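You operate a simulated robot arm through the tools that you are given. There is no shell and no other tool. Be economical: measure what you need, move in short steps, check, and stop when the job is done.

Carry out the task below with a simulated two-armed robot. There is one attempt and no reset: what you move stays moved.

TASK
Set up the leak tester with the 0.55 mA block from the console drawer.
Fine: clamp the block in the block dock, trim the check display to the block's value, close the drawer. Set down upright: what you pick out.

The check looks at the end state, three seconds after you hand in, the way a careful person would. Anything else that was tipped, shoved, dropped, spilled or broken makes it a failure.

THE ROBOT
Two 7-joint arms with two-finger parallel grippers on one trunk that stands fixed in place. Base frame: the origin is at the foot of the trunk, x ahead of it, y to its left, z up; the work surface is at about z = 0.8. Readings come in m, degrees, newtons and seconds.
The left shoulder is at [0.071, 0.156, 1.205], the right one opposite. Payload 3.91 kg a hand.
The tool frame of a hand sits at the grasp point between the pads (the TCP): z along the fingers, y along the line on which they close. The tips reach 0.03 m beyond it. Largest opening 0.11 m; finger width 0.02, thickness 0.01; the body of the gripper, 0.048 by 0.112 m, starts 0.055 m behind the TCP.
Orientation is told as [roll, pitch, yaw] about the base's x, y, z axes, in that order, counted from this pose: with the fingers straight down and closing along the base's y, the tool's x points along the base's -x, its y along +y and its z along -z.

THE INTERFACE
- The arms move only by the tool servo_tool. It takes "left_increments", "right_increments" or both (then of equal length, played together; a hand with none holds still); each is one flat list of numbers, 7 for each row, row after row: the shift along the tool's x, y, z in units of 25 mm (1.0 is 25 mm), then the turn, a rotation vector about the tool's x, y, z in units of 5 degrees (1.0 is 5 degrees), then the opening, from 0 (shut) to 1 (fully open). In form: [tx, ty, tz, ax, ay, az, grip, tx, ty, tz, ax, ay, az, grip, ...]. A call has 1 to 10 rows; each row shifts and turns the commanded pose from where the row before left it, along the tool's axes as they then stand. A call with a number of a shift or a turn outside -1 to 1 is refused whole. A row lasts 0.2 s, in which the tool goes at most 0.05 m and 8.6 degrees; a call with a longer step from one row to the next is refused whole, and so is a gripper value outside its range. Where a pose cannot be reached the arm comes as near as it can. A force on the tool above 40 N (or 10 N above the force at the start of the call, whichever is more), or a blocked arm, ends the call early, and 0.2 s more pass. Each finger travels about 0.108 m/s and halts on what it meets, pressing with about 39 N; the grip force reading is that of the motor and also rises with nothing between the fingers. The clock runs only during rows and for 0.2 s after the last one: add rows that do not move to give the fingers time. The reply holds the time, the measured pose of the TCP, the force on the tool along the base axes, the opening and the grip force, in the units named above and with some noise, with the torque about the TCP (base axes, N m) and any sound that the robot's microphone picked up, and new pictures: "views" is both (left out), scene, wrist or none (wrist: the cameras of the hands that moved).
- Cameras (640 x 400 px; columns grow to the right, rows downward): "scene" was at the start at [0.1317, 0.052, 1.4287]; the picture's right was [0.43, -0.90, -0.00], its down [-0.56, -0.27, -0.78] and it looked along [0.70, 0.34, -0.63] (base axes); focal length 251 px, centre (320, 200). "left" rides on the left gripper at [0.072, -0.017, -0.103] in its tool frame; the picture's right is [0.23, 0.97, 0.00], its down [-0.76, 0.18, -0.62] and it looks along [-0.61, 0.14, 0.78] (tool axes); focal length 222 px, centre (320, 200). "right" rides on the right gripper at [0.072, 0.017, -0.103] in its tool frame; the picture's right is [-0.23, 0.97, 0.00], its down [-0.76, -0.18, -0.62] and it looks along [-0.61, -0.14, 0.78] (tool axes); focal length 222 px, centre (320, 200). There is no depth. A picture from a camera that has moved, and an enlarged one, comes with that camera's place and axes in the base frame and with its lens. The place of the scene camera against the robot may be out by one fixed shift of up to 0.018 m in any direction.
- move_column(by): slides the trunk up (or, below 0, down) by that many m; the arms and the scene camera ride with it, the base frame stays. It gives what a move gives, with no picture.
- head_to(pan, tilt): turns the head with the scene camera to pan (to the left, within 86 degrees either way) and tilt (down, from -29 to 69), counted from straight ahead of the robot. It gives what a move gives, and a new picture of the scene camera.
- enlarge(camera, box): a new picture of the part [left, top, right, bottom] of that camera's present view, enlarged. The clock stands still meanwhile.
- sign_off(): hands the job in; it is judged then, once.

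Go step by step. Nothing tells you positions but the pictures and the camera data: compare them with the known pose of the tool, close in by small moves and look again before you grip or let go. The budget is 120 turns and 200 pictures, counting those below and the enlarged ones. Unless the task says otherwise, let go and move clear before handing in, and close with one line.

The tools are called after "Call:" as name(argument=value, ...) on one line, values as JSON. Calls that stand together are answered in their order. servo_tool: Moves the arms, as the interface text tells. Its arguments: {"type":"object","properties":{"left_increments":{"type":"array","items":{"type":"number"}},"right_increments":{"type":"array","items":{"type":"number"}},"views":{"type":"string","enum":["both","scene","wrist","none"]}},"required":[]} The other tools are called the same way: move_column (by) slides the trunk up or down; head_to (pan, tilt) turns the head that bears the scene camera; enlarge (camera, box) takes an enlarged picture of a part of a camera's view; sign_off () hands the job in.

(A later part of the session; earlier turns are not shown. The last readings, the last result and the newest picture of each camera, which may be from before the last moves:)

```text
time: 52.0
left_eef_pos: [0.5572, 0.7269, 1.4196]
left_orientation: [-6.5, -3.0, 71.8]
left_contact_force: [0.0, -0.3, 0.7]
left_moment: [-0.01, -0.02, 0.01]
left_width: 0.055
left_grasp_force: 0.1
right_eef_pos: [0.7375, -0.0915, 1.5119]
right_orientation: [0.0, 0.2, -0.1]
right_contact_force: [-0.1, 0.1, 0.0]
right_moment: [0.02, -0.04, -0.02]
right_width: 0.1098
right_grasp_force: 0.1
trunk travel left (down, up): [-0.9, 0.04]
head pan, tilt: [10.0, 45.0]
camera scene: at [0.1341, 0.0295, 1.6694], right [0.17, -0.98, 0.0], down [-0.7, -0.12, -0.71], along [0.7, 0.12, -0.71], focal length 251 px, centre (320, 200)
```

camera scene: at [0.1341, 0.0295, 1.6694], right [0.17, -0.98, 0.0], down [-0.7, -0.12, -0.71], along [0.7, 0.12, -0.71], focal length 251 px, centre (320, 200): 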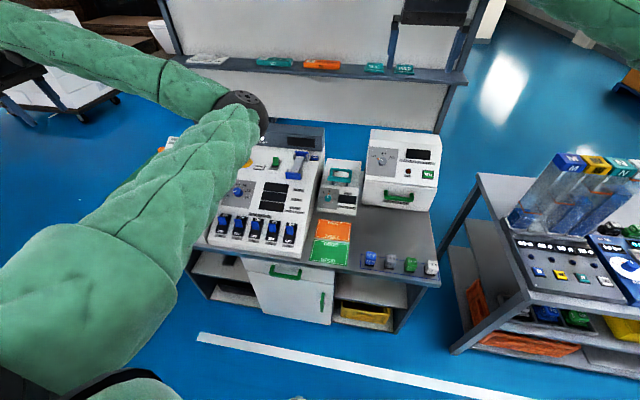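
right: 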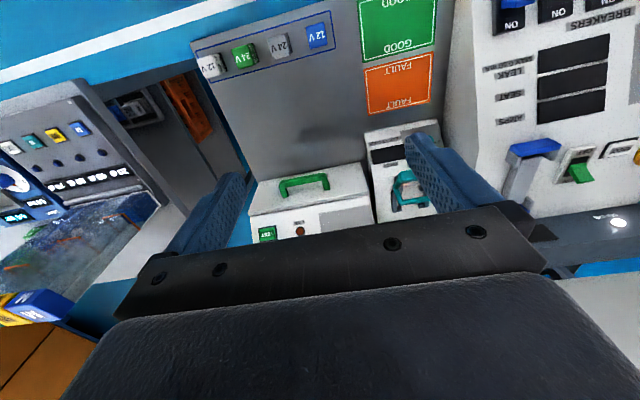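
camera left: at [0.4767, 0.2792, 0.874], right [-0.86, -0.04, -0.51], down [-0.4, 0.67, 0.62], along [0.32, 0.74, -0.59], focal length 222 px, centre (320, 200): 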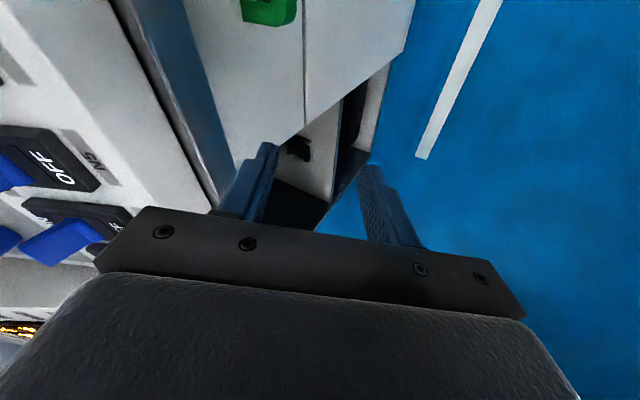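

Call:
servo_tool(left_increments=[-0.32, 0.95, 0, 0, 0, 0, 0.5, -0.32, 0.95, 0, 0, 0, 0, 0.5, -0.32, 0.95, 0, 0, 0, 0, 0.5, -0.32, 0.95, 0, 0, 0, 0, 0.5, -0.32, 0.95, 0, 0, 0, 0, 0.5, -0.32, 0.95, 0, 0, 0, 0, 0.5, -0.32, 0.95, 0, 0, 0, 0, 0.5], views="none")

Call:
servo_tool(right_increments=[0.2, 0.8, 0.9, 0, 0, 0, 0.6, 0.2, 0.8, 0.9, 0, 0, 0, 0.6, 0.2, 0.8, 0.9, 0, 0, 0, 0.6, 0.2, 0.8, 0.9, 0, 0, 0, 0.6, 0.2, 0.8, 0.9, 0, 0, 0, 0.6, 0.2, 0.8, 0.9, 0, 0, 0, 0.6, 0.2, 0.8, 0.9, 0, 0, 0, 0.6, 0.2, 0.8, 0.9, 0, 0, 0, 0.6, 0.2, 0.8, 0.9, 0, 0, 0, 0.6, 0.2, 0.8, 0.9, 0, 0, 0, 0.6], views="both")

```text
time: 53.6
left_eef_pos: [0.4194, 0.8335, 1.4036]
left_orientation: [-6.3, -3.0, 71.9]
left_contact_force: [-0.1, -0.7, -0.1]
left_moment: [-0.06, 0.01, 0.01]
left_width: 0.055
left_grasp_force: 0.0
right_eef_pos: [0.7372, -0.0921, 1.5116]
right_orientation: [-0.2, 0.0, -0.2]
right_contact_force: [-0.4, -0.4, 0.5]
right_moment: [-0.03, -0.03, -0.04]
right_width: 0.11
right_grasp_force: 0.1
trunk travel left (down, up): [-0.9, 0.04]
head pan, tilt: [10.0, 45.0]
```

```text
time: 55.8
left_eef_pos: [0.4213, 0.8324, 1.4032]
left_orientation: [-6.4, -3.0, 71.9]
left_contact_force: [0.4, 0.1, 0.5]
left_moment: [-0.01, -0.03, 0.0]
left_width: 0.0547
left_grasp_force: 0.1
right_eef_pos: [0.6883, 0.1068, 1.2871]
right_orientation: [-0.1, 0.2, -0.2]
right_contact_force: [0.1, -0.2, 0.0]
right_moment: [0.04, 0.0, -0.01]
right_width: 0.066
right_grasp_force: 0.1
trunk travel left (down, up): [-0.9, 0.04]
head pan, tilt: [10.0, 45.0]
camera scene: at [0.1352, 0.0302, 1.6694], right [0.17, -0.98, 0.0], down [-0.7, -0.12, -0.71], along [0.7, 0.12, -0.71], focal length 251 px, centre (320, 200)
camera right: at [0.6155, 0.1255, 1.3908], right [0.23, 0.97, 0.0], down [0.76, -0.18, 0.62], along [0.61, -0.14, -0.78], focal length 222 px, centre (320, 200)
```

scene: 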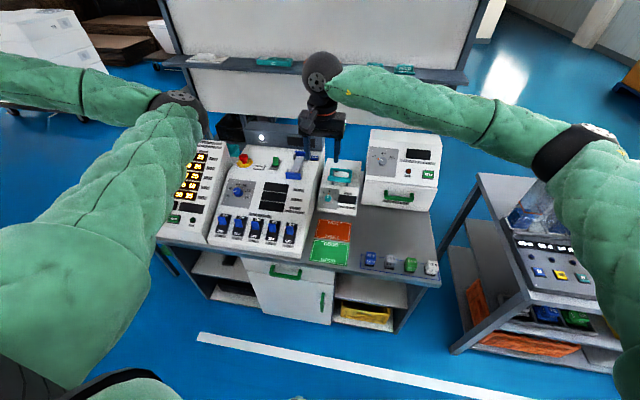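
right: 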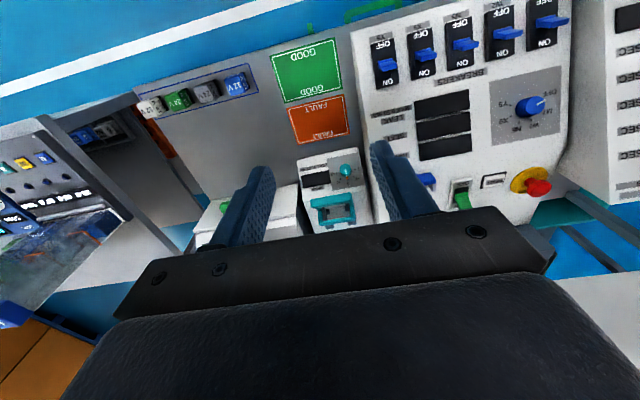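

The right arm stays elbow-out and reaches well; the dock handle solves to (0.973, 0.08, 0.975). Now move the right hand toward the drawer and yaw −90.

Call:
servo_tool(right_increments=[0.7, 0.5, 0.6, 0, 0, 0, 0.5, 0.7, 0.5, 0.6, 0, 0, 0, 0.5, 0.7, 0.5, 0.6, 0, 0, 0, 0.5, 0.7, 0.5, 0.6, 0, 0, 0, 0.5, 0.7, 0.5, 0.6, 0, 0, 0, 0.5, 0.7, 0.5, 0.6, 0, 0, 0, 0.5, 0.7, 0.5, 0.6, 0, 0, 0, 0.5, 0.7, 0.5, 0.6, 0, 0, 0, 0.5, 0, 0, 0, 0, 0, 1, 0.5, 0, 0, 0, 0, 0, 1, 0.5], views="none")

Call:
servo_tool(right_increments=[0, 0, 0, 0, 0, 1, 0.5, 0, 0, 0, 0, 0, 1, 0.5, 0, 0, 0, 0, 0, 1, 0.5, 0, 0, 0, 0, 0, 1, 0.5, 0, 0, 0, 0, 0, 1, 0.5, 0, 0, 0, 0, 0, 1, 0.5, 0, 0, 0, 0, 0, 1, 0.5, 0, 0, 0, 0, 0, 1, 0.5], views="none")

Call:
servo_tool(right_increments=[0, 0, 0, 0, 0, 1, 0.5, 0, 0, 0, 0, 0, 1, 0.5, 0, 0, 0, 0, 0, 1, 0.5, 0, 0, 0, 0, 0, 1, 0.5, 0, 0, 0, 0, 0, 1, 0.5, 0, 0, 0, 0, 0, 1, 0.5, 0, 0, 0, 0, 0, 1, 0.5, 0, 0, 0, 0, 0, 1, 0.5], views="both")

```text
time: 58.0
left_eef_pos: [0.4206, 0.8334, 1.4038]
left_orientation: [-6.4, -3.0, 72.0]
left_contact_force: [-0.5, 0.4, 0.9]
left_moment: [0.01, -0.03, 0.0]
left_width: 0.0548
left_grasp_force: 0.1
right_eef_pos: [0.5473, 0.2073, 1.1666]
right_orientation: [0.0, 0.1, -10.3]
right_contact_force: [-0.1, -0.1, -0.7]
right_moment: [0.01, 0.0, 0.01]
right_width: 0.055
right_grasp_force: 0.0
trunk travel left (down, up): [-0.9, 0.04]
head pan, tilt: [10.0, 45.0]
```

```text
time: 59.8
left_eef_pos: [0.4205, 0.8334, 1.4036]
left_orientation: [-6.4, -3.0, 71.9]
left_contact_force: [1.0, 0.5, -0.3]
left_moment: [0.01, -0.02, 0.01]
left_width: 0.0548
left_grasp_force: 0.1
right_eef_pos: [0.5468, 0.2087, 1.1661]
right_orientation: [-0.1, 0.0, -50.3]
right_contact_force: [0.2, 0.1, 0.0]
right_moment: [-0.02, -0.02, 0.02]
right_width: 0.0553
right_grasp_force: 0.2
trunk travel left (down, up): [-0.9, 0.04]
head pan, tilt: [10.0, 45.0]
```

```text
time: 61.6
left_eef_pos: [0.4203, 0.832, 1.4038]
left_orientation: [-6.4, -3.0, 72.0]
left_contact_force: [0.0, -0.7, 0.1]
left_moment: [0.01, 0.01, 0.0]
left_width: 0.0551
left_grasp_force: 0.1
right_eef_pos: [0.5479, 0.2072, 1.1663]
right_orientation: [-0.1, 0.0, -90.3]
right_contact_force: [0.4, 0.6, 0.2]
right_moment: [0.02, 0.01, -0.02]
right_width: 0.055
right_grasp_force: 0.0
trunk travel left (down, up): [-0.9, 0.04]
head pan, tilt: [10.0, 45.0]
camera scene: at [0.1346, 0.0292, 1.6695], right [0.17, -0.98, 0.0], down [-0.7, -0.12, -0.71], along [0.7, 0.12, -0.71], focal length 251 px, centre (320, 200)
camera right: at [0.5647, 0.2808, 1.2708], right [0.97, -0.23, 0.0], down [-0.18, -0.76, 0.62], along [-0.14, -0.61, -0.78], focal length 222 px, centre (320, 200)
```

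scene: 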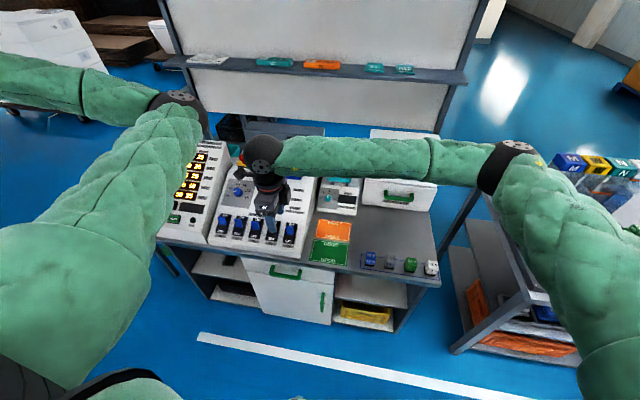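
right: 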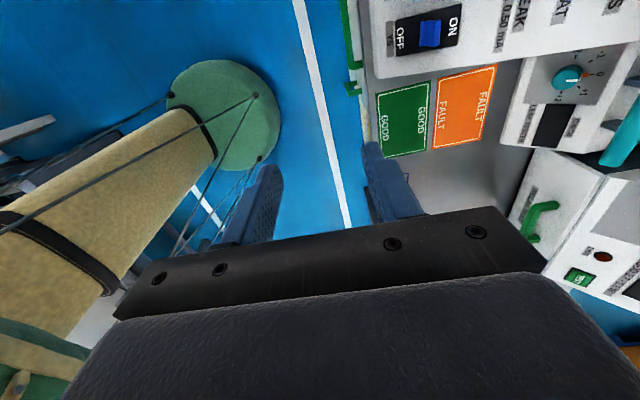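

Good posture, no obstruction. Lower to about z 0.96 just in front of the table, then tilt 30°.

Call:
servo_tool(right_increments=[0.215, -0.24, 1, 0, 0, 0, 0.5, 0.215, -0.24, 1, 0, 0, 0, 0.5, 0.215, -0.24, 1, 0, 0, 0, 0.5, 0.215, -0.24, 1, 0, 0, 0, 0.5, 0.215, -0.24, 1, 0, 0, 0, 0.5, 0.215, -0.24, 1, 0, 0, 0, 0.5, 0.215, -0.24, 1, 0, 0, 0, 0.5, 0.215, -0.24, 1, 0, 0, 0, 0.5], views="none")

Call:
servo_tool(right_increments=[0, 0, 0.6, -1, 0, 0, 0.5, 0, 0, 0.6, -1, 0, 0, 0.5, 0, 0, 0.6, -1, 0, 0, 0.5, 0, 0, 0.6, -1, 0, 0, 0.5, 0, 0, 0.6, -1, 0, 0, 0.5, 0, 0, 0.6, -1, 0, 0, 0.5], views="both")

```text
time: 63.4
left_eef_pos: [0.4205, 0.8333, 1.405]
left_orientation: [-6.5, -3.0, 72.0]
left_contact_force: [0.5, 0.4, 0.4]
left_moment: [-0.03, 0.01, 0.0]
left_width: 0.0551
left_grasp_force: 0.0
right_eef_pos: [0.4994, 0.2532, 0.9672]
right_orientation: [0.0, 0.0, -90.2]
right_contact_force: [0.4, 0.3, 0.6]
right_moment: [0.0, -0.02, -0.01]
right_width: 0.0549
right_grasp_force: 0.0
trunk travel left (down, up): [-0.9, 0.04]
head pan, tilt: [10.0, 45.0]
```

```text
time: 64.8
left_eef_pos: [0.4203, 0.8326, 1.4043]
left_orientation: [-6.3, -3.0, 72.0]
left_contact_force: [0.3, -0.2, -0.2]
left_moment: [-0.04, 0.01, 0.0]
left_width: 0.055
left_grasp_force: 0.1
right_eef_pos: [0.5187, 0.2509, 0.8799]
right_orientation: [30.1, -0.1, -90.1]
right_contact_force: [0.2, 0.1, 0.6]
right_moment: [0.02, -0.01, -0.03]
right_width: 0.0554
right_grasp_force: 0.1
trunk travel left (down, up): [-0.9, 0.04]
head pan, tilt: [10.0, 45.0]
camera scene: at [0.1346, 0.0295, 1.6695], right [0.17, -0.98, 0.0], down [-0.7, -0.12, -0.71], along [0.7, 0.12, -0.71], focal length 251 px, centre (320, 200)
camera right: at [0.4813, 0.3245, 0.9783], right [0.84, -0.23, 0.49], down [-0.47, -0.76, 0.45], along [0.27, -0.61, -0.75], focal length 222 px, centre (320, 200)
```

scene: 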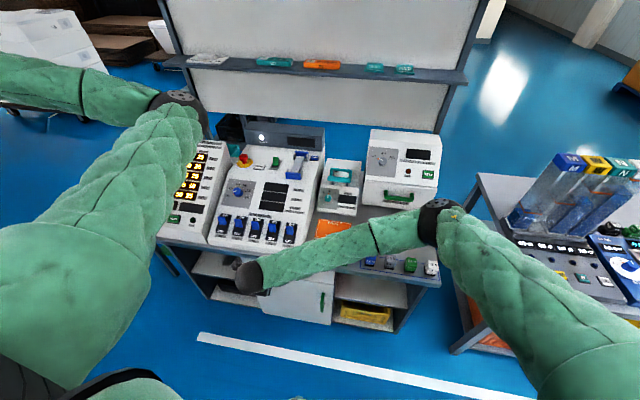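
right: 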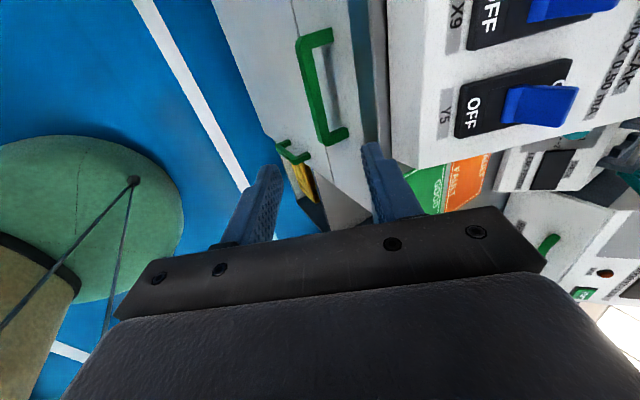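

Bar confirmed at (0.614, 0.25, 0.70). I tilt to 40° and move to 6 cm short with a narrower opening.

Call:
servo_tool(right_increments=[0, 0, 0, -1, 0, 0, 0.34, 0, 0, 0, -1, 0, 0, 0.34, 0, -0.287, 0.873, 0, 0, 0, 0.34, 0, -0.287, 0.873, 0, 0, 0, 0.34, 0, -0.287, 0.873, 0, 0, 0, 0.34, 0, -0.287, 0.873, 0, 0, 0, 0.34, 0, -0.287, 0.873, 0, 0, 0, 0.34, 0, -0.287, 0.873, 0, 0, 0, 0.34], views="wrist")

```text
time: 66.6
left_eef_pos: [0.4204, 0.8324, 1.4031]
left_orientation: [-6.5, -3.1, 71.8]
left_contact_force: [-0.9, 0.3, -0.2]
left_moment: [-0.02, 0.0, -0.01]
left_width: 0.055
left_grasp_force: 0.1
right_eef_pos: [0.5692, 0.2508, 0.7521]
right_orientation: [39.9, 0.1, -90.1]
right_contact_force: [0.0, -0.4, 0.0]
right_moment: [0.0, -0.03, -0.01]
right_width: 0.0375
right_grasp_force: 0.0
trunk travel left (down, up): [-0.9, 0.04]
head pan, tilt: [10.0, 45.0]
camera right: at [0.5149, 0.3243, 0.8424], right [0.75, -0.23, 0.63], down [-0.54, -0.76, 0.36], along [0.39, -0.61, -0.69], focal length 222 px, centre (320, 200)
```

right: 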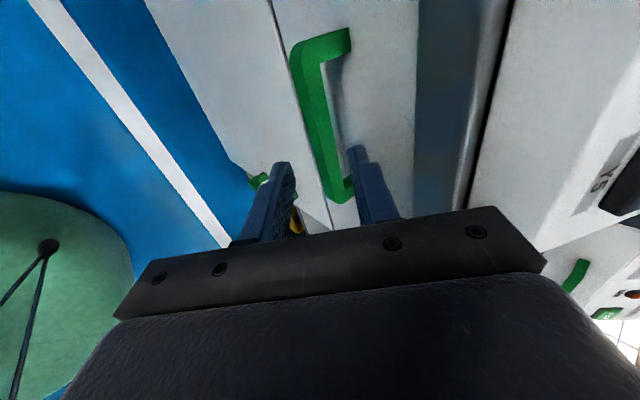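

The bar lies between the fingers' planes. Advance 6 cm and close.

Call:
servo_tool(right_increments=[0, 0, 0.8, 0, 0, 0, 0.34, 0, 0, 0.8, 0, 0, 0, 0.34, 0, 0, 0.8, 0, 0, 0, 0.34, 0, 0, 0, 0, 0, 0, 0.34], views="wrist")

```text
time: 67.6
left_eef_pos: [0.4201, 0.8338, 1.4034]
left_orientation: [-6.3, -3.0, 71.9]
left_contact_force: [0.6, 0.1, 0.1]
left_moment: [-0.03, -0.02, 0.01]
left_width: 0.0552
left_grasp_force: 0.0
right_eef_pos: [0.6077, 0.2501, 0.7049]
right_orientation: [39.8, 0.1, -90.1]
right_contact_force: [0.4, 0.4, -0.1]
right_moment: [-0.01, 0.01, -0.01]
right_width: 0.0376
right_grasp_force: 0.0
trunk travel left (down, up): [-0.9, 0.04]
head pan, tilt: [10.0, 45.0]
camera right: at [0.5543, 0.3231, 0.7969], right [0.75, -0.23, 0.62], down [-0.54, -0.76, 0.36], along [0.39, -0.61, -0.69], focal length 222 px, centre (320, 200)
```

right: 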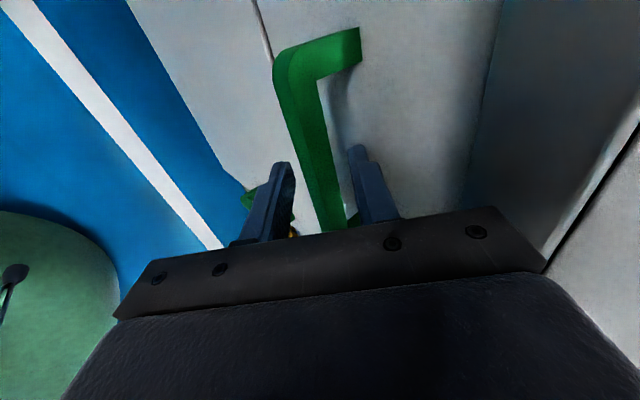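

Bar is straddled with no contact. Close, and check.

Call:
servo_tool(right_increments=[0, 0, 0, 0, 0, 0, 0.1, 0, 0, 0, 0, 0, 0, 0, 0, 0, 0, 0, 0, 0, 0, 0, 0, 0, 0, 0, 0, 0], views="none")

Call:
servo_tool(right_increments=[0, -0.5, -0.42, 0, 0, 0, 0, 0, -0.5, -0.42, 0, 0, 0, 0, 0, -0.766, -0.643, 0, 0, 0, 0, 0, -0.766, -0.643, 0, 0, 0, 0, 0, -0.766, -0.643, 0, 0, 0, 0], views="both")

```text
time: 68.6
left_eef_pos: [0.4193, 0.8325, 1.4049]
left_orientation: [-6.3, -3.1, 71.9]
left_contact_force: [0.8, 0.5, 0.5]
left_moment: [0.01, -0.01, 0.01]
left_width: 0.055
left_grasp_force: 0.1
right_eef_pos: [0.6086, 0.2501, 0.7071]
right_orientation: [40.1, 0.0, -90.2]
right_contact_force: [3.7, 1.7, 9.4]
right_moment: [-0.55, -0.09, 0.36]
right_width: 0.0135
right_grasp_force: 44.7
trunk travel left (down, up): [-0.9, 0.04]
head pan, tilt: [10.0, 45.0]
```

```text
time: 69.8
left_eef_pos: [0.4177, 0.8311, 1.4039]
left_orientation: [-6.4, -3.1, 72.0]
left_contact_force: [-0.2, -0.2, -0.3]
left_moment: [0.01, 0.03, 0.02]
left_width: 0.0549
left_grasp_force: 0.1
right_eef_pos: [0.4989, 0.2509, 0.7061]
right_orientation: [39.9, 0.0, -90.0]
right_contact_force: [-0.3, -10.5, 18.8]
right_moment: [-0.51, -0.1, 0.33]
right_width: 0.0138
right_grasp_force: 45.1
trunk travel left (down, up): [-0.9, 0.04]
head pan, tilt: [10.0, 45.0]
camera scene: at [0.1328, 0.028, 1.6697], right [0.17, -0.98, 0.0], down [-0.7, -0.12, -0.71], along [0.7, 0.12, -0.71], focal length 251 px, centre (320, 200)
camera right: at [0.4443, 0.3232, 0.7975], right [0.75, -0.23, 0.63], down [-0.54, -0.76, 0.36], along [0.39, -0.61, -0.69], focal length 222 px, centre (320, 200)
```

scene: 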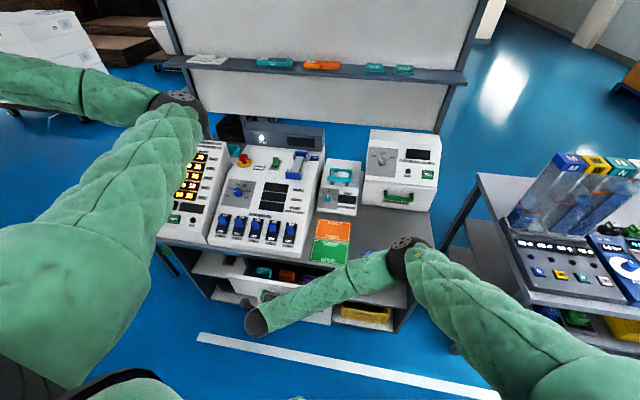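
right: 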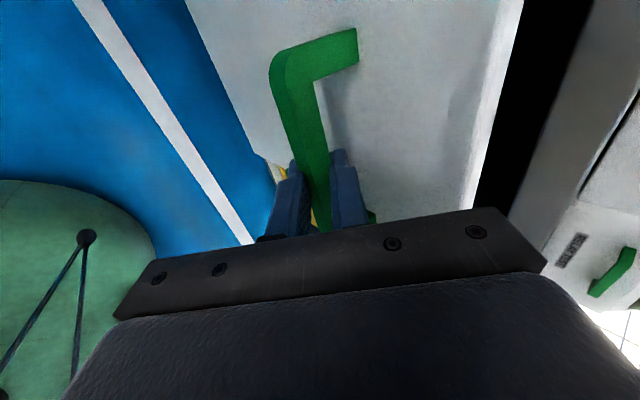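

The drawer is sliding out (11 cm) and coloured blocks show inside. Pull another ~8 cm.

Call:
servo_tool(right_increments=[0, -0.6, -0.5, 0, 0, 0, 0, 0, -0.6, -0.5, 0, 0, 0, 0, 0, -0.6, -0.5, 0, 0, 0, 0, 0, -0.6, -0.5, 0, 0, 0, 0], views="scene")

Call:
enlarge(camera="scene", box=[190, 220, 350, 320])

```text
time: 70.8
left_eef_pos: [0.4195, 0.8319, 1.4062]
left_orientation: [-6.5, -3.2, 72.0]
left_contact_force: [-0.7, 0.9, -0.6]
left_moment: [0.01, -0.03, -0.01]
left_width: 0.0548
left_grasp_force: 0.0
right_eef_pos: [0.4217, 0.2503, 0.7072]
right_orientation: [40.0, 0.0, -90.1]
right_contact_force: [-0.5, -13.1, 22.5]
right_moment: [-0.02, -0.23, 0.81]
right_width: 0.014
right_grasp_force: 45.1
trunk travel left (down, up): [-0.9, 0.04]
head pan, tilt: [10.0, 45.0]
stopped in row 4 (right hand): the force on the tool passed its limit at 40 N (the readings are from after the stop); the commanded pose is now the measured one
camera scene: at [0.1328, 0.0282, 1.6694], right [0.17, -0.98, 0.0], down [-0.7, -0.12, -0.71], along [0.7, 0.12, -0.71], focal length 251 px, centre (320, 200)
```

scene: 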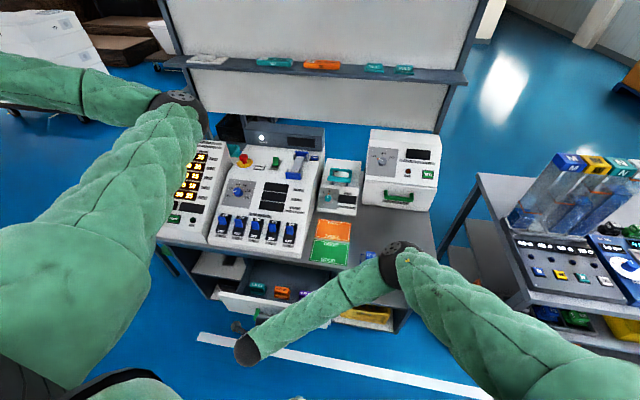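

```text
4.00 times, centred on (270, 270) of scene
camera zoom: at [0.1328, 0.0282, 1.6694], right [0.17, -0.98, 0.0], down [-0.7, -0.12, -0.71], along [0.7, 0.12, -0.71], focal length 1005 px, centre (520, -80)
```

zoom: 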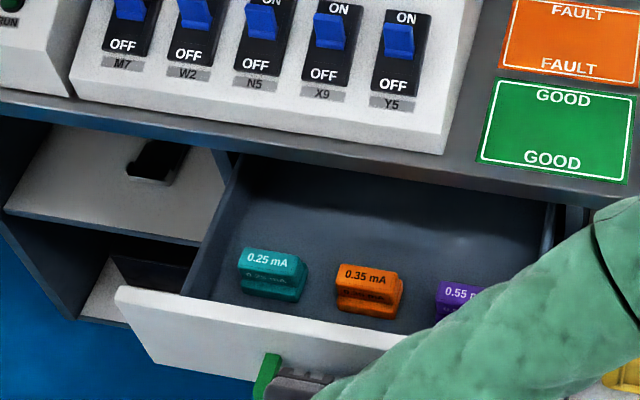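

The drawer is fully open; the purple 0.55 mA block sits at the right end, near (0.55, 0.16). Release the handle and retreat up.

Call:
servo_tool(right_increments=[0, 0, 0, 0, 0, 0, 0.34, 0, 0, 0, 0, 0, 0, 0.34, 0, 0, -0.8, 0, 0, 0, 0.34, 0, 0, -1, 0, 0, 0, 0.34, 0, 0, -1, 0, 0, 0, 0.34, 0, 0.45, -0.85, 0, 0, 0, 0.34, 0, 0.45, -0.85, 0, 0, 0, 0.34, 0, 0.6, -0.8, 0, 0, 0, 0.34, 0, 0.6, -0.8, 0, 0, 0, 0.34], views="both")

```text
time: 72.8
left_eef_pos: [0.4209, 0.8331, 1.4042]
left_orientation: [-6.4, -3.0, 71.9]
left_contact_force: [0.5, 0.3, 0.4]
left_moment: [0.0, 0.0, 0.02]
left_width: 0.055
left_grasp_force: 0.1
right_eef_pos: [0.3622, 0.2514, 0.857]
right_orientation: [39.9, 0.0, -90.1]
right_contact_force: [0.7, -0.2, -0.8]
right_moment: [0.0, -0.02, -0.03]
right_width: 0.0373
right_grasp_force: 0.2
trunk travel left (down, up): [-0.9, 0.04]
head pan, tilt: [10.0, 45.0]
camera scene: at [0.1344, 0.0293, 1.6694], right [0.17, -0.98, 0.0], down [-0.7, -0.12, -0.71], along [0.7, 0.12, -0.71], focal length 251 px, centre (320, 200)
camera right: at [0.3099, 0.324, 0.9479], right [0.75, -0.23, 0.62], down [-0.54, -0.76, 0.36], along [0.39, -0.61, -0.69], focal length 222 px, centre (320, 200)
```

scene: 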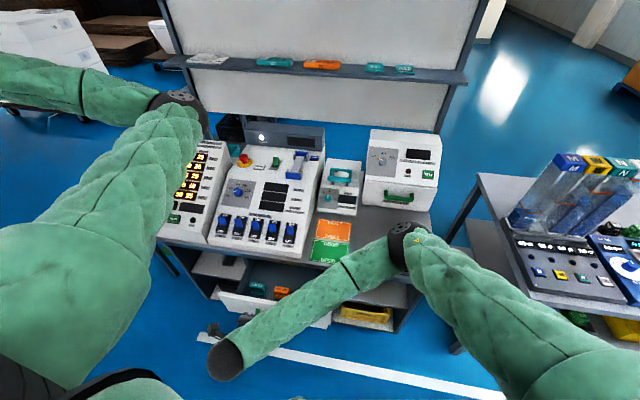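
right: 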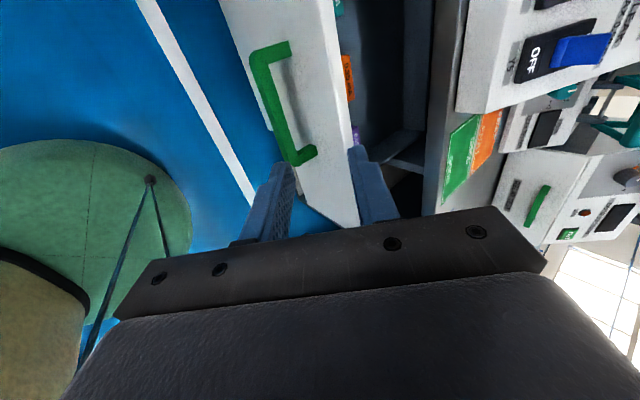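

Call:
servo_tool(right_increments=[0, 0.643, -0.766, 0, 0, 0, 0.34, 0, 0.643, -0.766, 0, 0, 0, 0.34, 0, 0.643, -0.766, 0, 0, 0, 0.34, 0, 0.643, -0.766, 0, 0, 0, 0.34, 0, 0.643, -0.766, 0, 0, 0, 0.5, 0, 0.643, -0.766, 0, 0, 0, 0.6, 0, 0.643, -0.766, 0, 0, 0, 0.6, 0, 0.643, -0.766, 0, 0, 0, 0.6, 0, 0.643, -0.766, 0, 0, 0, 0.6, 0, 0.643, -0.766, 0, 0, 0, 0.6], views="none")

Call:
servo_tool(right_increments=[0, 0, 0, 1, 0, 0, 0.6, 0, 0, 0, 1, 0, 0, 0.6, 0, 0, 0, 1, 0, 0, 0.6, 0, 0, 0, 1, 0, 0, 0.6, 0, 0, 0, 1, 0, 0, 0.6, 0, 0, 0, 1, 0, 0, 0.6, 0, 0, 0, 1, 0, 0, 0.6, 0, 0, 0, 1, 0, 0, 0.6, 0, 0.8, 0, 0, 0, 0, 0.6, 0, 0.8, 0, 0, 0, 0, 0.6], views="both")

Call:
enlarge(camera="scene", box=[300, 145, 380, 220])

```text
time: 75.0
left_eef_pos: [0.4195, 0.8329, 1.4045]
left_orientation: [-6.4, -2.9, 71.9]
left_contact_force: [0.3, 0.1, -0.9]
left_moment: [0.02, 0.02, 0.01]
left_width: 0.0549
left_grasp_force: 0.0
right_eef_pos: [0.3657, 0.2515, 1.1056]
right_orientation: [39.9, -0.1, -89.9]
right_contact_force: [0.1, -0.8, -0.1]
right_moment: [0.01, 0.0, 0.03]
right_width: 0.0661
right_grasp_force: 0.1
trunk travel left (down, up): [-0.9, 0.04]
head pan, tilt: [10.0, 45.0]
```

```text
time: 77.2
left_eef_pos: [0.4209, 0.8331, 1.4043]
left_orientation: [-6.5, -2.9, 71.9]
left_contact_force: [1.2, 0.6, 0.0]
left_moment: [0.06, -0.04, 0.03]
left_width: 0.0551
left_grasp_force: 0.0
right_eef_pos: [0.4049, 0.2527, 1.1056]
right_orientation: [-0.2, 0.0, -90.1]
right_contact_force: [0.0, 0.2, 0.3]
right_moment: [-0.02, -0.04, 0.0]
right_width: 0.0657
right_grasp_force: 0.1
trunk travel left (down, up): [-0.9, 0.04]
head pan, tilt: [10.0, 45.0]
camera scene: at [0.135, 0.029, 1.6694], right [0.17, -0.98, 0.0], down [-0.7, -0.12, -0.71], along [0.7, 0.12, -0.71], focal length 251 px, centre (320, 200)
camera right: at [0.4222, 0.3244, 1.2105], right [0.97, -0.23, 0.0], down [-0.18, -0.76, 0.62], along [-0.14, -0.61, -0.78], focal length 222 px, centre (320, 200)
```

scene: 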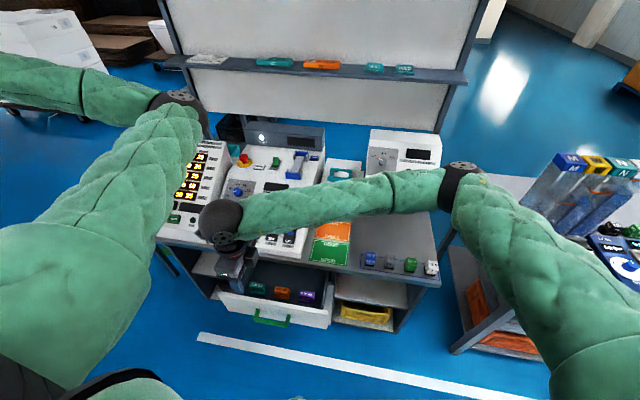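
right: 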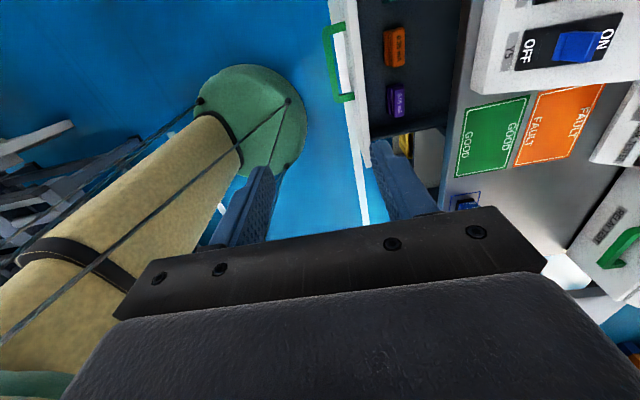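

```text
5.33 times, centred on (340, 182) of scene
camera zoom: at [0.135, 0.029, 1.6694], right [0.17, -0.98, 0.0], down [-0.7, -0.12, -0.71], along [0.7, 0.12, -0.71], focal length 1339 px, centre (213, 293)
```

zoom: 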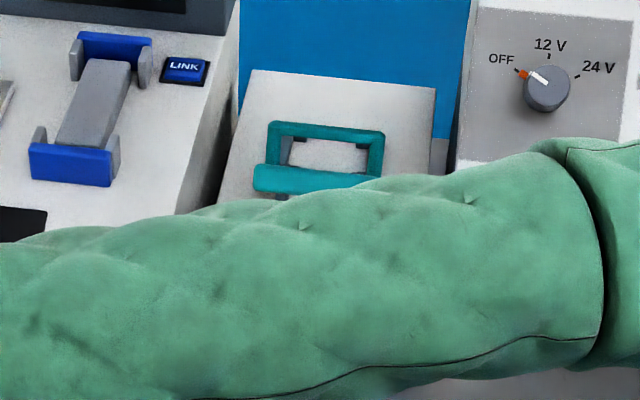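

Purple block is near (0.567, 0.145, z≈0.66). Before picking it I want a good look at the dock, so I bring the right hand to a yaw-0 viewpoint in front of the leak tester.

Call:
servo_tool(right_increments=[-0.9, 0.7, 0.3, 0, 0, 0, 0.6, -0.9, 0.7, 0.3, 0, 0, 0, 0.6, -0.9, 0.7, 0.3, 0, 0, 0, 0.6, -0.9, 0.7, 0.3, 0, 0, 0, 0.6, -0.9, 0.7, 0, 0, 0, 0, 0.6, -0.9, 0.7, 0, 0, 0, 0, 0.6, -0.9, 0.7, 0, 0, 0, 0, 0.6, -0.9, 0.7, -0.3, 0, 0, 0, 0.6, 0, 0.7, -0.3, 0, 0, -1, 0.6, 0, 0.7, -0.3, 0, 0, -1, 0.6], views="none")

Call:
servo_tool(right_increments=[0, 0, 0, 0, 0, -1, 0.6, 0, 0, 0, 0, 0, -1, 0.6, 0, 0, 0, 0, 0, -1, 0.6, 0, 0, 0, 0, 0, -1, 0.6, 0, 0, 0, 0, 0, -1, 0.6, 0, 0, 0, 0, 0, -1, 0.6, 0, 0, 0, 0, 0, -1, 0.6, 0, 0, 0, 0, 0, -1, 0.6], views="none")

Call:
servo_tool(right_increments=[0, 0, 0, 0, 0, -1, 0.6, 0, 0, 0, 0, 0, -1, 0.6, 0, 0, 0, 0, 0, -1, 0.6, 0, 0, 0, 0, 0, -1, 0.6, 0, 0, 0, 0, 0, -1, 0.6, 0, 0, 0, 0, 0, -1, 0.6, 0, 0, 0, 0, 0, -1, 0.6, 0, 0, 0, 0, 0, -1, 0.6, -0.8, 0, 0, 0, 0, 0, 0.6], views="both")

Call:
enlarge(camera="right", box=[220, 60, 440, 198])

```text
time: 79.4
left_eef_pos: [0.42, 0.8334, 1.404]
left_orientation: [-6.4, -3.0, 72.0]
left_contact_force: [-0.5, -0.8, 0.0]
left_moment: [-0.01, 0.01, 0.02]
left_width: 0.0549
left_grasp_force: 0.0
right_eef_pos: [0.5813, 0.0726, 1.0984]
right_orientation: [-0.2, 0.0, -80.1]
right_contact_force: [0.0, -0.2, -0.4]
right_moment: [-0.01, 0.0, 0.0]
right_width: 0.0661
right_grasp_force: 0.1
trunk travel left (down, up): [-0.9, 0.04]
head pan, tilt: [10.0, 45.0]
```

```text
time: 81.2
left_eef_pos: [0.4195, 0.8332, 1.4045]
left_orientation: [-6.4, -3.1, 72.0]
left_contact_force: [-0.2, -0.1, -0.1]
left_moment: [0.0, 0.04, -0.03]
left_width: 0.0549
left_grasp_force: 0.1
right_eef_pos: [0.581, 0.0716, 1.0979]
right_orientation: [-0.1, 0.1, -40.0]
right_contact_force: [0.3, 0.1, 0.1]
right_moment: [0.0, -0.02, -0.01]
right_width: 0.0659
right_grasp_force: 0.0
trunk travel left (down, up): [-0.9, 0.04]
head pan, tilt: [10.0, 45.0]
```

```text
time: 83.2
left_eef_pos: [0.4209, 0.8326, 1.4042]
left_orientation: [-6.4, -2.9, 71.8]
left_contact_force: [0.5, -1.0, 0.0]
left_moment: [-0.02, 0.0, 0.0]
left_width: 0.0549
left_grasp_force: 0.1
right_eef_pos: [0.6005, 0.0728, 1.0971]
right_orientation: [0.0, 0.3, 0.0]
right_contact_force: [-0.4, -0.5, 0.3]
right_moment: [0.0, 0.02, 0.0]
right_width: 0.0659
right_grasp_force: 0.1
trunk travel left (down, up): [-0.9, 0.04]
head pan, tilt: [10.0, 45.0]
camera scene: at [0.1353, 0.0291, 1.6694], right [0.17, -0.98, 0.0], down [-0.7, -0.12, -0.71], along [0.7, 0.12, -0.71], focal length 251 px, centre (320, 200)
camera right: at [0.528, 0.0896, 1.2019], right [0.23, 0.97, 0.0], down [0.76, -0.18, 0.62], along [0.6, -0.14, -0.78], focal length 222 px, centre (320, 200)
```

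scene: 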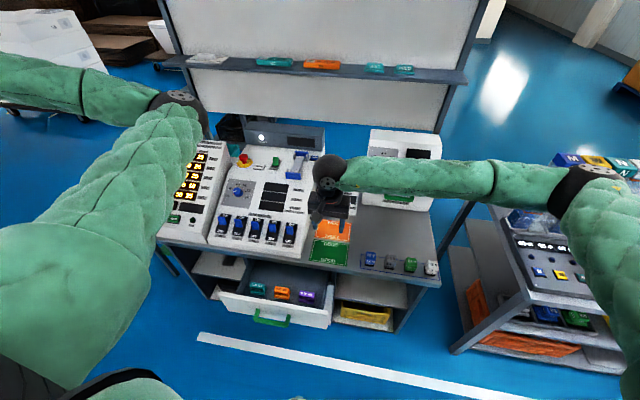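
right: 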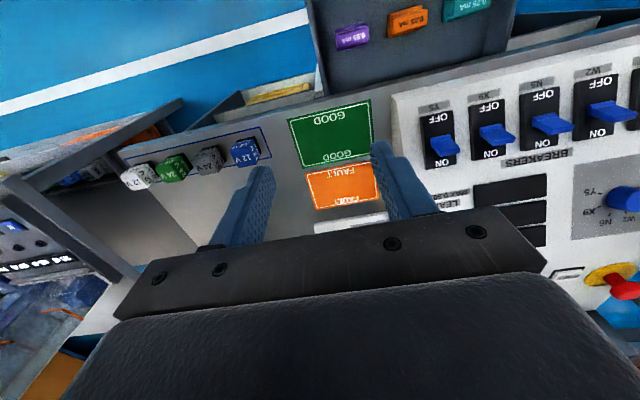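

```text
2.90 times, centred on (330, 129) of right
camera zoom: at [0.528, 0.0896, 1.2019], right [0.23, 0.97, 0.0], down [0.76, -0.18, 0.62], along [0.6, -0.14, -0.78], focal length 644 px, centre (291, 406)
```

zoom: 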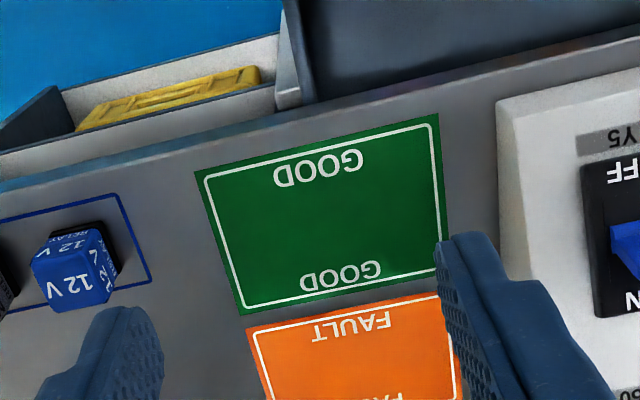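

Move 0.2 m further forward and up a bit to see the dock.

Call:
servo_tool(right_increments=[-0.9, 0, -0.3, 0, 0, 0, 0.6, -0.9, 0, -0.3, 0, 0, 0, 0.6, -0.9, 0, -0.3, 0, 0, 0, 0.6, -0.9, 0, -0.3, 0, 0, 0, 0.6, -0.9, 0, -0.3, 0, 0, 0, 0.6, -0.9, 0, -0.3, 0, 0, 0, 0.6, -0.9, 0, -0.3, 0, 0, 0, 0.6], views="wrist")

Call:
enlarge(camera="right", box=[240, 60, 420, 200])

```text
time: 84.8
left_eef_pos: [0.4212, 0.8333, 1.4039]
left_orientation: [-6.4, -3.0, 72.0]
left_contact_force: [0.1, 0.7, 0.3]
left_moment: [0.01, 0.0, -0.06]
left_width: 0.0551
left_grasp_force: 0.0
right_eef_pos: [0.7586, 0.071, 1.1483]
right_orientation: [0.0, 0.1, -0.1]
right_contact_force: [0.6, -0.9, 0.2]
right_moment: [0.04, 0.0, 0.0]
right_width: 0.066
right_grasp_force: 0.1
trunk travel left (down, up): [-0.9, 0.04]
head pan, tilt: [10.0, 45.0]
camera right: at [0.6861, 0.0886, 1.2528], right [0.23, 0.97, 0.0], down [0.76, -0.18, 0.62], along [0.6, -0.14, -0.78], focal length 222 px, centre (320, 200)
```

right: 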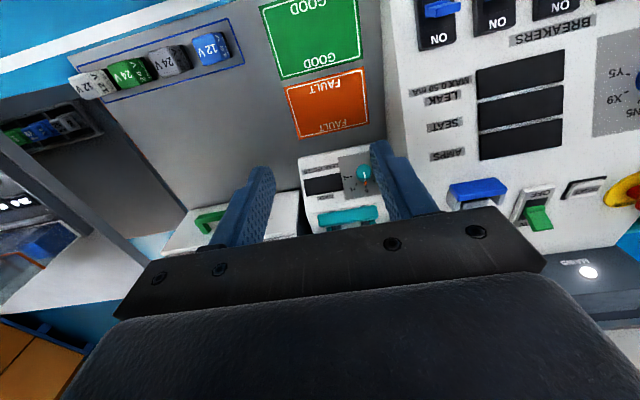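

```text
2.86 times, centred on (330, 130) of right
camera zoom: at [0.6861, 0.0886, 1.2528], right [0.23, 0.97, 0.0], down [0.76, -0.18, 0.62], along [0.6, -0.14, -0.78], focal length 635 px, centre (291, 400)
```

zoom: 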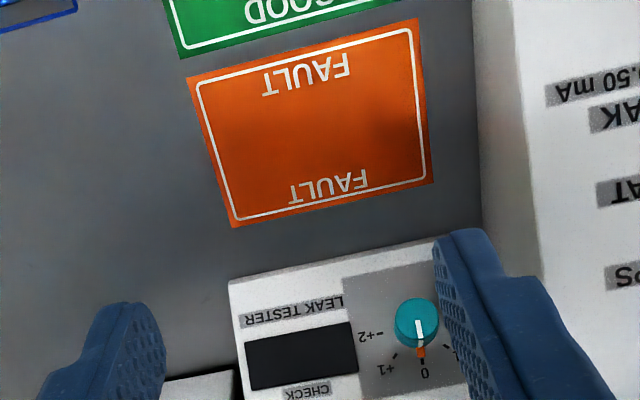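

Call:
servo_tool(right_increments=[-0.9, 0, -0.3, 0, 0, 0, 1, -0.9, 0, -0.3, 0, 0, 0, 1, -0.9, 0, -0.3, 0, 0, 0, 1, -0.9, 0, -0.3, 0, 0, 0, 1, -0.9, 0, -0.3, 0, 0, 0, 1, -0.9, 0, -0.3, 0, 0, 0, 1], views="none")

Call:
enlarge(camera="right", box=[230, 80, 420, 225])

Call:
enlarge(camera="scene", box=[220, 270, 340, 345])

```text
time: 86.2
left_eef_pos: [0.4204, 0.8334, 1.404]
left_orientation: [-6.4, -2.9, 71.8]
left_contact_force: [-0.5, 0.5, -0.8]
left_moment: [-0.02, -0.02, 0.0]
left_width: 0.055
left_grasp_force: 0.0
right_eef_pos: [0.894, 0.0721, 1.196]
right_orientation: [0.1, 0.1, -0.2]
right_contact_force: [-0.5, 0.0, 0.8]
right_moment: [-0.01, 0.0, 0.01]
right_width: 0.11
right_grasp_force: 0.1
trunk travel left (down, up): [-0.9, 0.04]
head pan, tilt: [10.0, 45.0]
```

```text
2.76 times, centred on (325, 152) of right
camera zoom: at [0.8213, 0.0905, 1.2996], right [0.23, 0.97, 0.0], down [0.76, -0.18, 0.62], along [0.6, -0.14, -0.78], focal length 613 px, centre (306, 331)
```

zoom: 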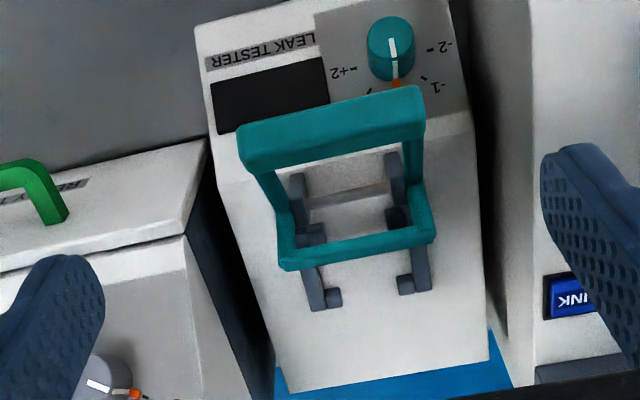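

```text
5.33 times, centred on (280, 308) of scene
camera zoom: at [0.1349, 0.0296, 1.6694], right [0.17, -0.98, 0.0], down [-0.7, -0.12, -0.71], along [0.7, 0.12, -0.71], focal length 1339 px, centre (533, -373)
```

zoom: 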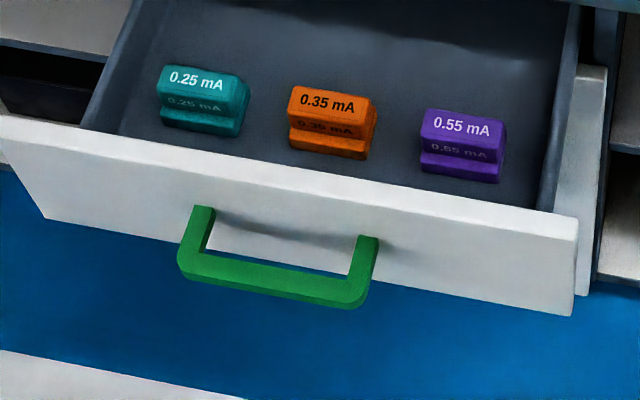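

Dock: teal frame with front bar ≈(0.93, 0.08, 1.00) and back bar ≈(1.006, 0.08, 0.987). I zoom tightly to understand the clamp mechanism.

Call:
enlarge(camera="right", box=[295, 105, 385, 195])

Call:
enlarge(camera="scene", box=[310, 150, 380, 220])

```text
4.44 times, centred on (340, 150) of right
camera zoom: at [0.8213, 0.0905, 1.2996], right [0.23, 0.97, 0.0], down [0.76, -0.18, 0.62], along [0.6, -0.14, -0.78], focal length 987 px, centre (231, 422)
```

zoom: 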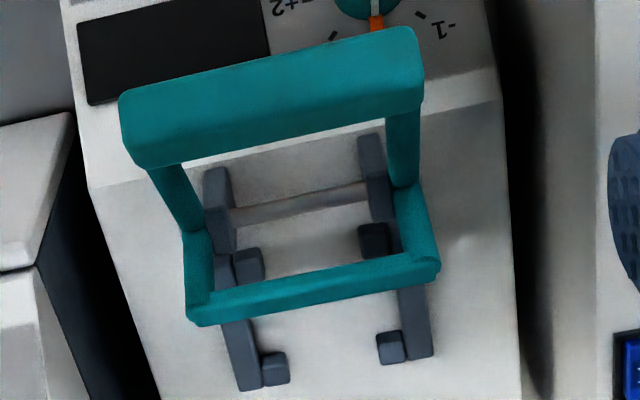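

```text
5.71 times, centred on (345, 185) of scene
camera zoom: at [0.1349, 0.0296, 1.6694], right [0.17, -0.98, 0.0], down [-0.7, -0.12, -0.71], along [0.7, 0.12, -0.71], focal length 1435 px, centre (177, 286)
```

zoom: 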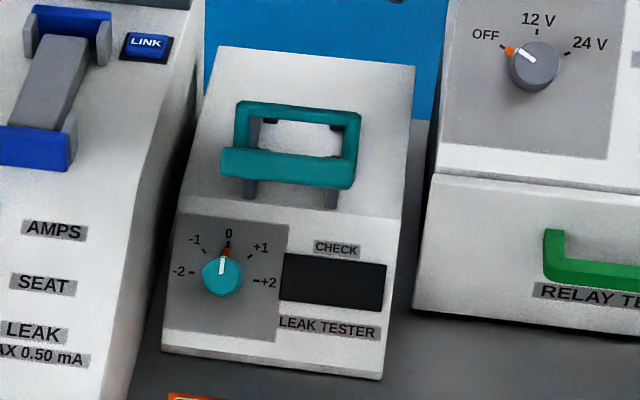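

The seat is between two rails with corner stops at roughly x 1.01–1.07, y 0.045–0.11; the lever frame lies in front. That's near the reach limit, so I test reach with a 30° forward tilt (also giving another view).

Call:
servo_tool(right_increments=[0, 0, 0, 0, -1, 0, 1, 0, 0, 0, 0, -1, 0, 1, 0, 0, 0, 0, -1, 0, 1, 0, 0, 0, 0, -1, 0, 1, 0, 0, 0, 0, -1, 0, 1, 0, 0, 0, 0, -1, 0, 1], views="none")

Call:
servo_tool(right_increments=[-0.86, 0, 0.86, 0, 0, 0, 1, -0.86, 0, 0.86, 0, 0, 0, 1, -0.86, 0, 0.86, 0, 0, 0, 1, -0.86, 0, 0.86, 0, 0, 0, 1, -0.86, 0, 0.86, 0, 0, 0, 1], views="both")

```text
time: 87.6
left_eef_pos: [0.4214, 0.8326, 1.4046]
left_orientation: [-6.4, -3.0, 71.9]
left_contact_force: [-0.4, -0.5, 0.6]
left_moment: [0.02, 0.0, 0.04]
left_width: 0.0547
left_grasp_force: 0.1
right_eef_pos: [0.8929, 0.0712, 1.1957]
right_orientation: [0.1, -30.1, -0.1]
right_contact_force: [0.5, 0.2, -0.4]
right_moment: [0.01, 0.03, 0.02]
right_width: 0.1101
right_grasp_force: 0.1
trunk travel left (down, up): [-0.9, 0.04]
head pan, tilt: [10.0, 45.0]
```

```text
time: 88.8
left_eef_pos: [0.4222, 0.8342, 1.4037]
left_orientation: [-6.4, -3.1, 71.9]
left_contact_force: [1.0, 0.5, -0.4]
left_moment: [0.03, 0.01, 0.05]
left_width: 0.0546
left_grasp_force: 0.1
right_eef_pos: [1.0421, 0.0708, 1.155]
right_orientation: [0.0, -29.9, 0.0]
right_contact_force: [0.4, -0.6, -0.5]
right_moment: [0.0, -0.02, -0.01]
right_width: 0.1099
right_grasp_force: 0.1
trunk travel left (down, up): [-0.9, 0.04]
head pan, tilt: [10.0, 45.0]
camera scene: at [0.1357, 0.0302, 1.6694], right [0.17, -0.98, 0.0], down [-0.7, -0.12, -0.71], along [0.7, 0.12, -0.71], focal length 251 px, centre (320, 200)
camera right: at [0.9273, 0.0892, 1.209], right [0.2, 0.97, 0.11], down [0.35, -0.18, 0.92], along [0.92, -0.14, -0.38], focal length 222 px, centre (320, 200)
```

scene: 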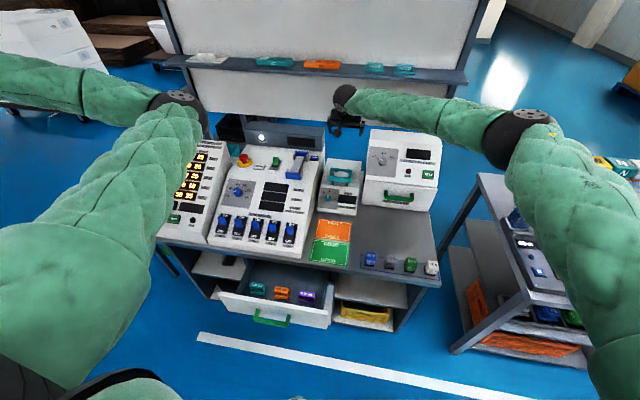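
right: 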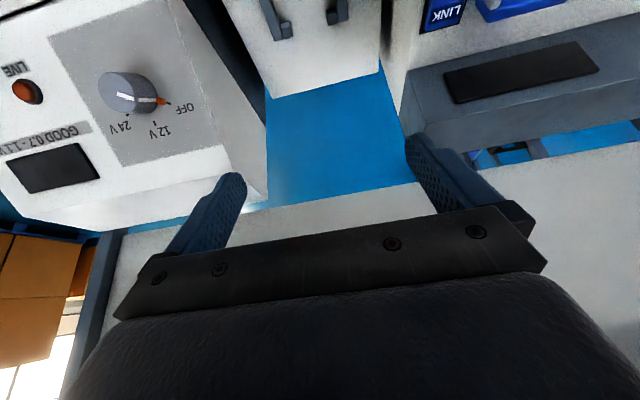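

Reach is fine. I pull back to get a grazing front view of the dock.

Call:
servo_tool(right_increments=[0.895, 0, -0.106, 0, 0, 0, 1, 0.895, 0, -0.106, 0, 0, 0, 1, 0.895, 0, -0.106, 0, 0, 0, 1, 0.895, 0, -0.106, 0, 0, 0, 1, 0.895, 0, -0.106, 0, 0, 0, 1, 0.895, 0, -0.106, 0, 0, 0, 1, 0.895, 0, -0.106, 0, 0, 0, 1, 0.895, 0, -0.106, 0, 0, 0, 1, 0.895, 0, -0.106, 0, 0, 0, 1, 0.895, 0, -0.106, 0, 0, 0, 1], views="none")

Call:
enlarge(camera="right", box=[230, 60, 420, 220])

```text
time: 91.0
left_eef_pos: [0.4201, 0.8334, 1.4038]
left_orientation: [-6.4, -2.9, 71.9]
left_contact_force: [0.3, -0.5, 0.1]
left_moment: [-0.01, -0.01, 0.0]
left_width: 0.055
left_grasp_force: 0.2
right_eef_pos: [0.8307, 0.0726, 1.0684]
right_orientation: [0.0, -29.9, -0.1]
right_contact_force: [0.4, 0.1, 0.6]
right_moment: [0.01, -0.01, -0.02]
right_width: 0.1099
right_grasp_force: 0.0
trunk travel left (down, up): [-0.9, 0.04]
head pan, tilt: [10.0, 45.0]
```

```text
2.50 times, centred on (325, 140) of right
camera zoom: at [0.7164, 0.0901, 1.1223], right [0.2, 0.97, 0.11], down [0.35, -0.18, 0.92], along [0.92, -0.14, -0.38], focal length 555 px, centre (308, 350)
```

zoom: 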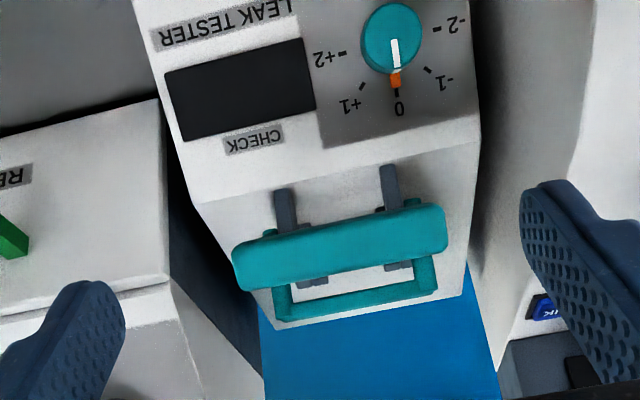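

The geometry is now clear: a bell-crank lever pivots near (1.01, z 0.915), handle bar forward, clamp bar up; pushing the handle up and back swings the bar down on the block in the nest at about (1.078, 0.076, z 0.89). A vertical hand closing along y suits it. Now to the drawer block.

Call:
servo_tool(right_increments=[0.3, 0, 0, 0, 1, 0, 0.6, 0.3, 0, 0, 0, 1, 0, 0.6, 0.3, 0, 0, 0, 1, 0, 0.6, 0.3, 0, 0, 0, 1, 0, 0.6, 0.3, 0, 0, 0, 1, 0, 0.6, 0.3, 0, 0, 0, 1, 0, 0.6], views="none")

Call:
servo_tool(right_increments=[1, 0.3, 0.3, 0, 0, 0, 0.6, 1, 0.3, 0.3, 0, 0, 0, 0.6, 1, 0.3, 0.3, 0, 0, 0, 0.6, 1, 0.3, 0.3, 0, 0, 0, 0.6, 1, 0.3, 0.3, 0, 0, 0, 0.6, 1, 0.3, 0.3, 0, 0, 0, 0.6, 1, 0.3, 0.3, 0, 0, 0, 0.6, 1, 0.3, 0.3, 0, 0, 0, 0.6, 1, 0.3, 0.3, 0, 0, 0, 0.6, 0.5, 0.3, 0.3, 0, 0, 0, 0.6], views="wrist")

```text
time: 92.4
left_eef_pos: [0.4193, 0.8332, 1.4045]
left_orientation: [-6.3, -2.9, 71.9]
left_contact_force: [0.7, -0.9, -0.4]
left_moment: [0.02, 0.0, 0.0]
left_width: 0.0549
left_grasp_force: 0.1
right_eef_pos: [0.7906, 0.0716, 1.0524]
right_orientation: [0.1, 0.2, 0.0]
right_contact_force: [0.3, 0.1, -0.6]
right_moment: [0.03, 0.0, -0.01]
right_width: 0.0658
right_grasp_force: 0.0
trunk travel left (down, up): [-0.9, 0.04]
head pan, tilt: [10.0, 45.0]
```

```text
time: 94.6
left_eef_pos: [0.4202, 0.8326, 1.4047]
left_orientation: [-6.4, -3.0, 72.0]
left_contact_force: [-0.1, -0.1, 0.1]
left_moment: [0.0, -0.03, 0.02]
left_width: 0.0552
left_grasp_force: 0.2
right_eef_pos: [0.5512, 0.1472, 0.9784]
right_orientation: [0.0, 0.1, -0.1]
right_contact_force: [-0.5, -1.0, 0.5]
right_moment: [-0.02, 0.01, -0.02]
right_width: 0.0659
right_grasp_force: 0.1
trunk travel left (down, up): [-0.9, 0.04]
head pan, tilt: [10.0, 45.0]
camera right: at [0.4795, 0.1639, 1.0834], right [0.23, 0.97, 0.0], down [0.76, -0.18, 0.62], along [0.6, -0.14, -0.78], focal length 222 px, centre (320, 200)
```

right: 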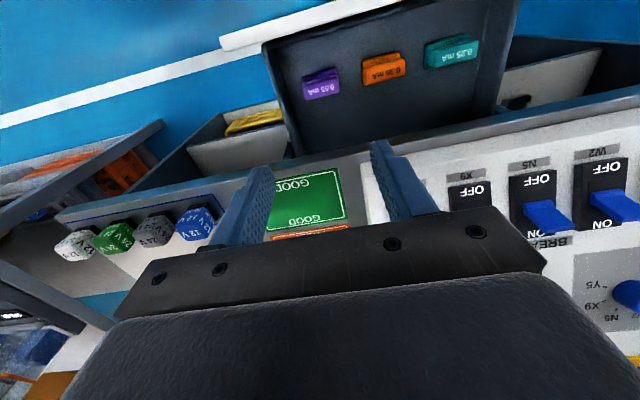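

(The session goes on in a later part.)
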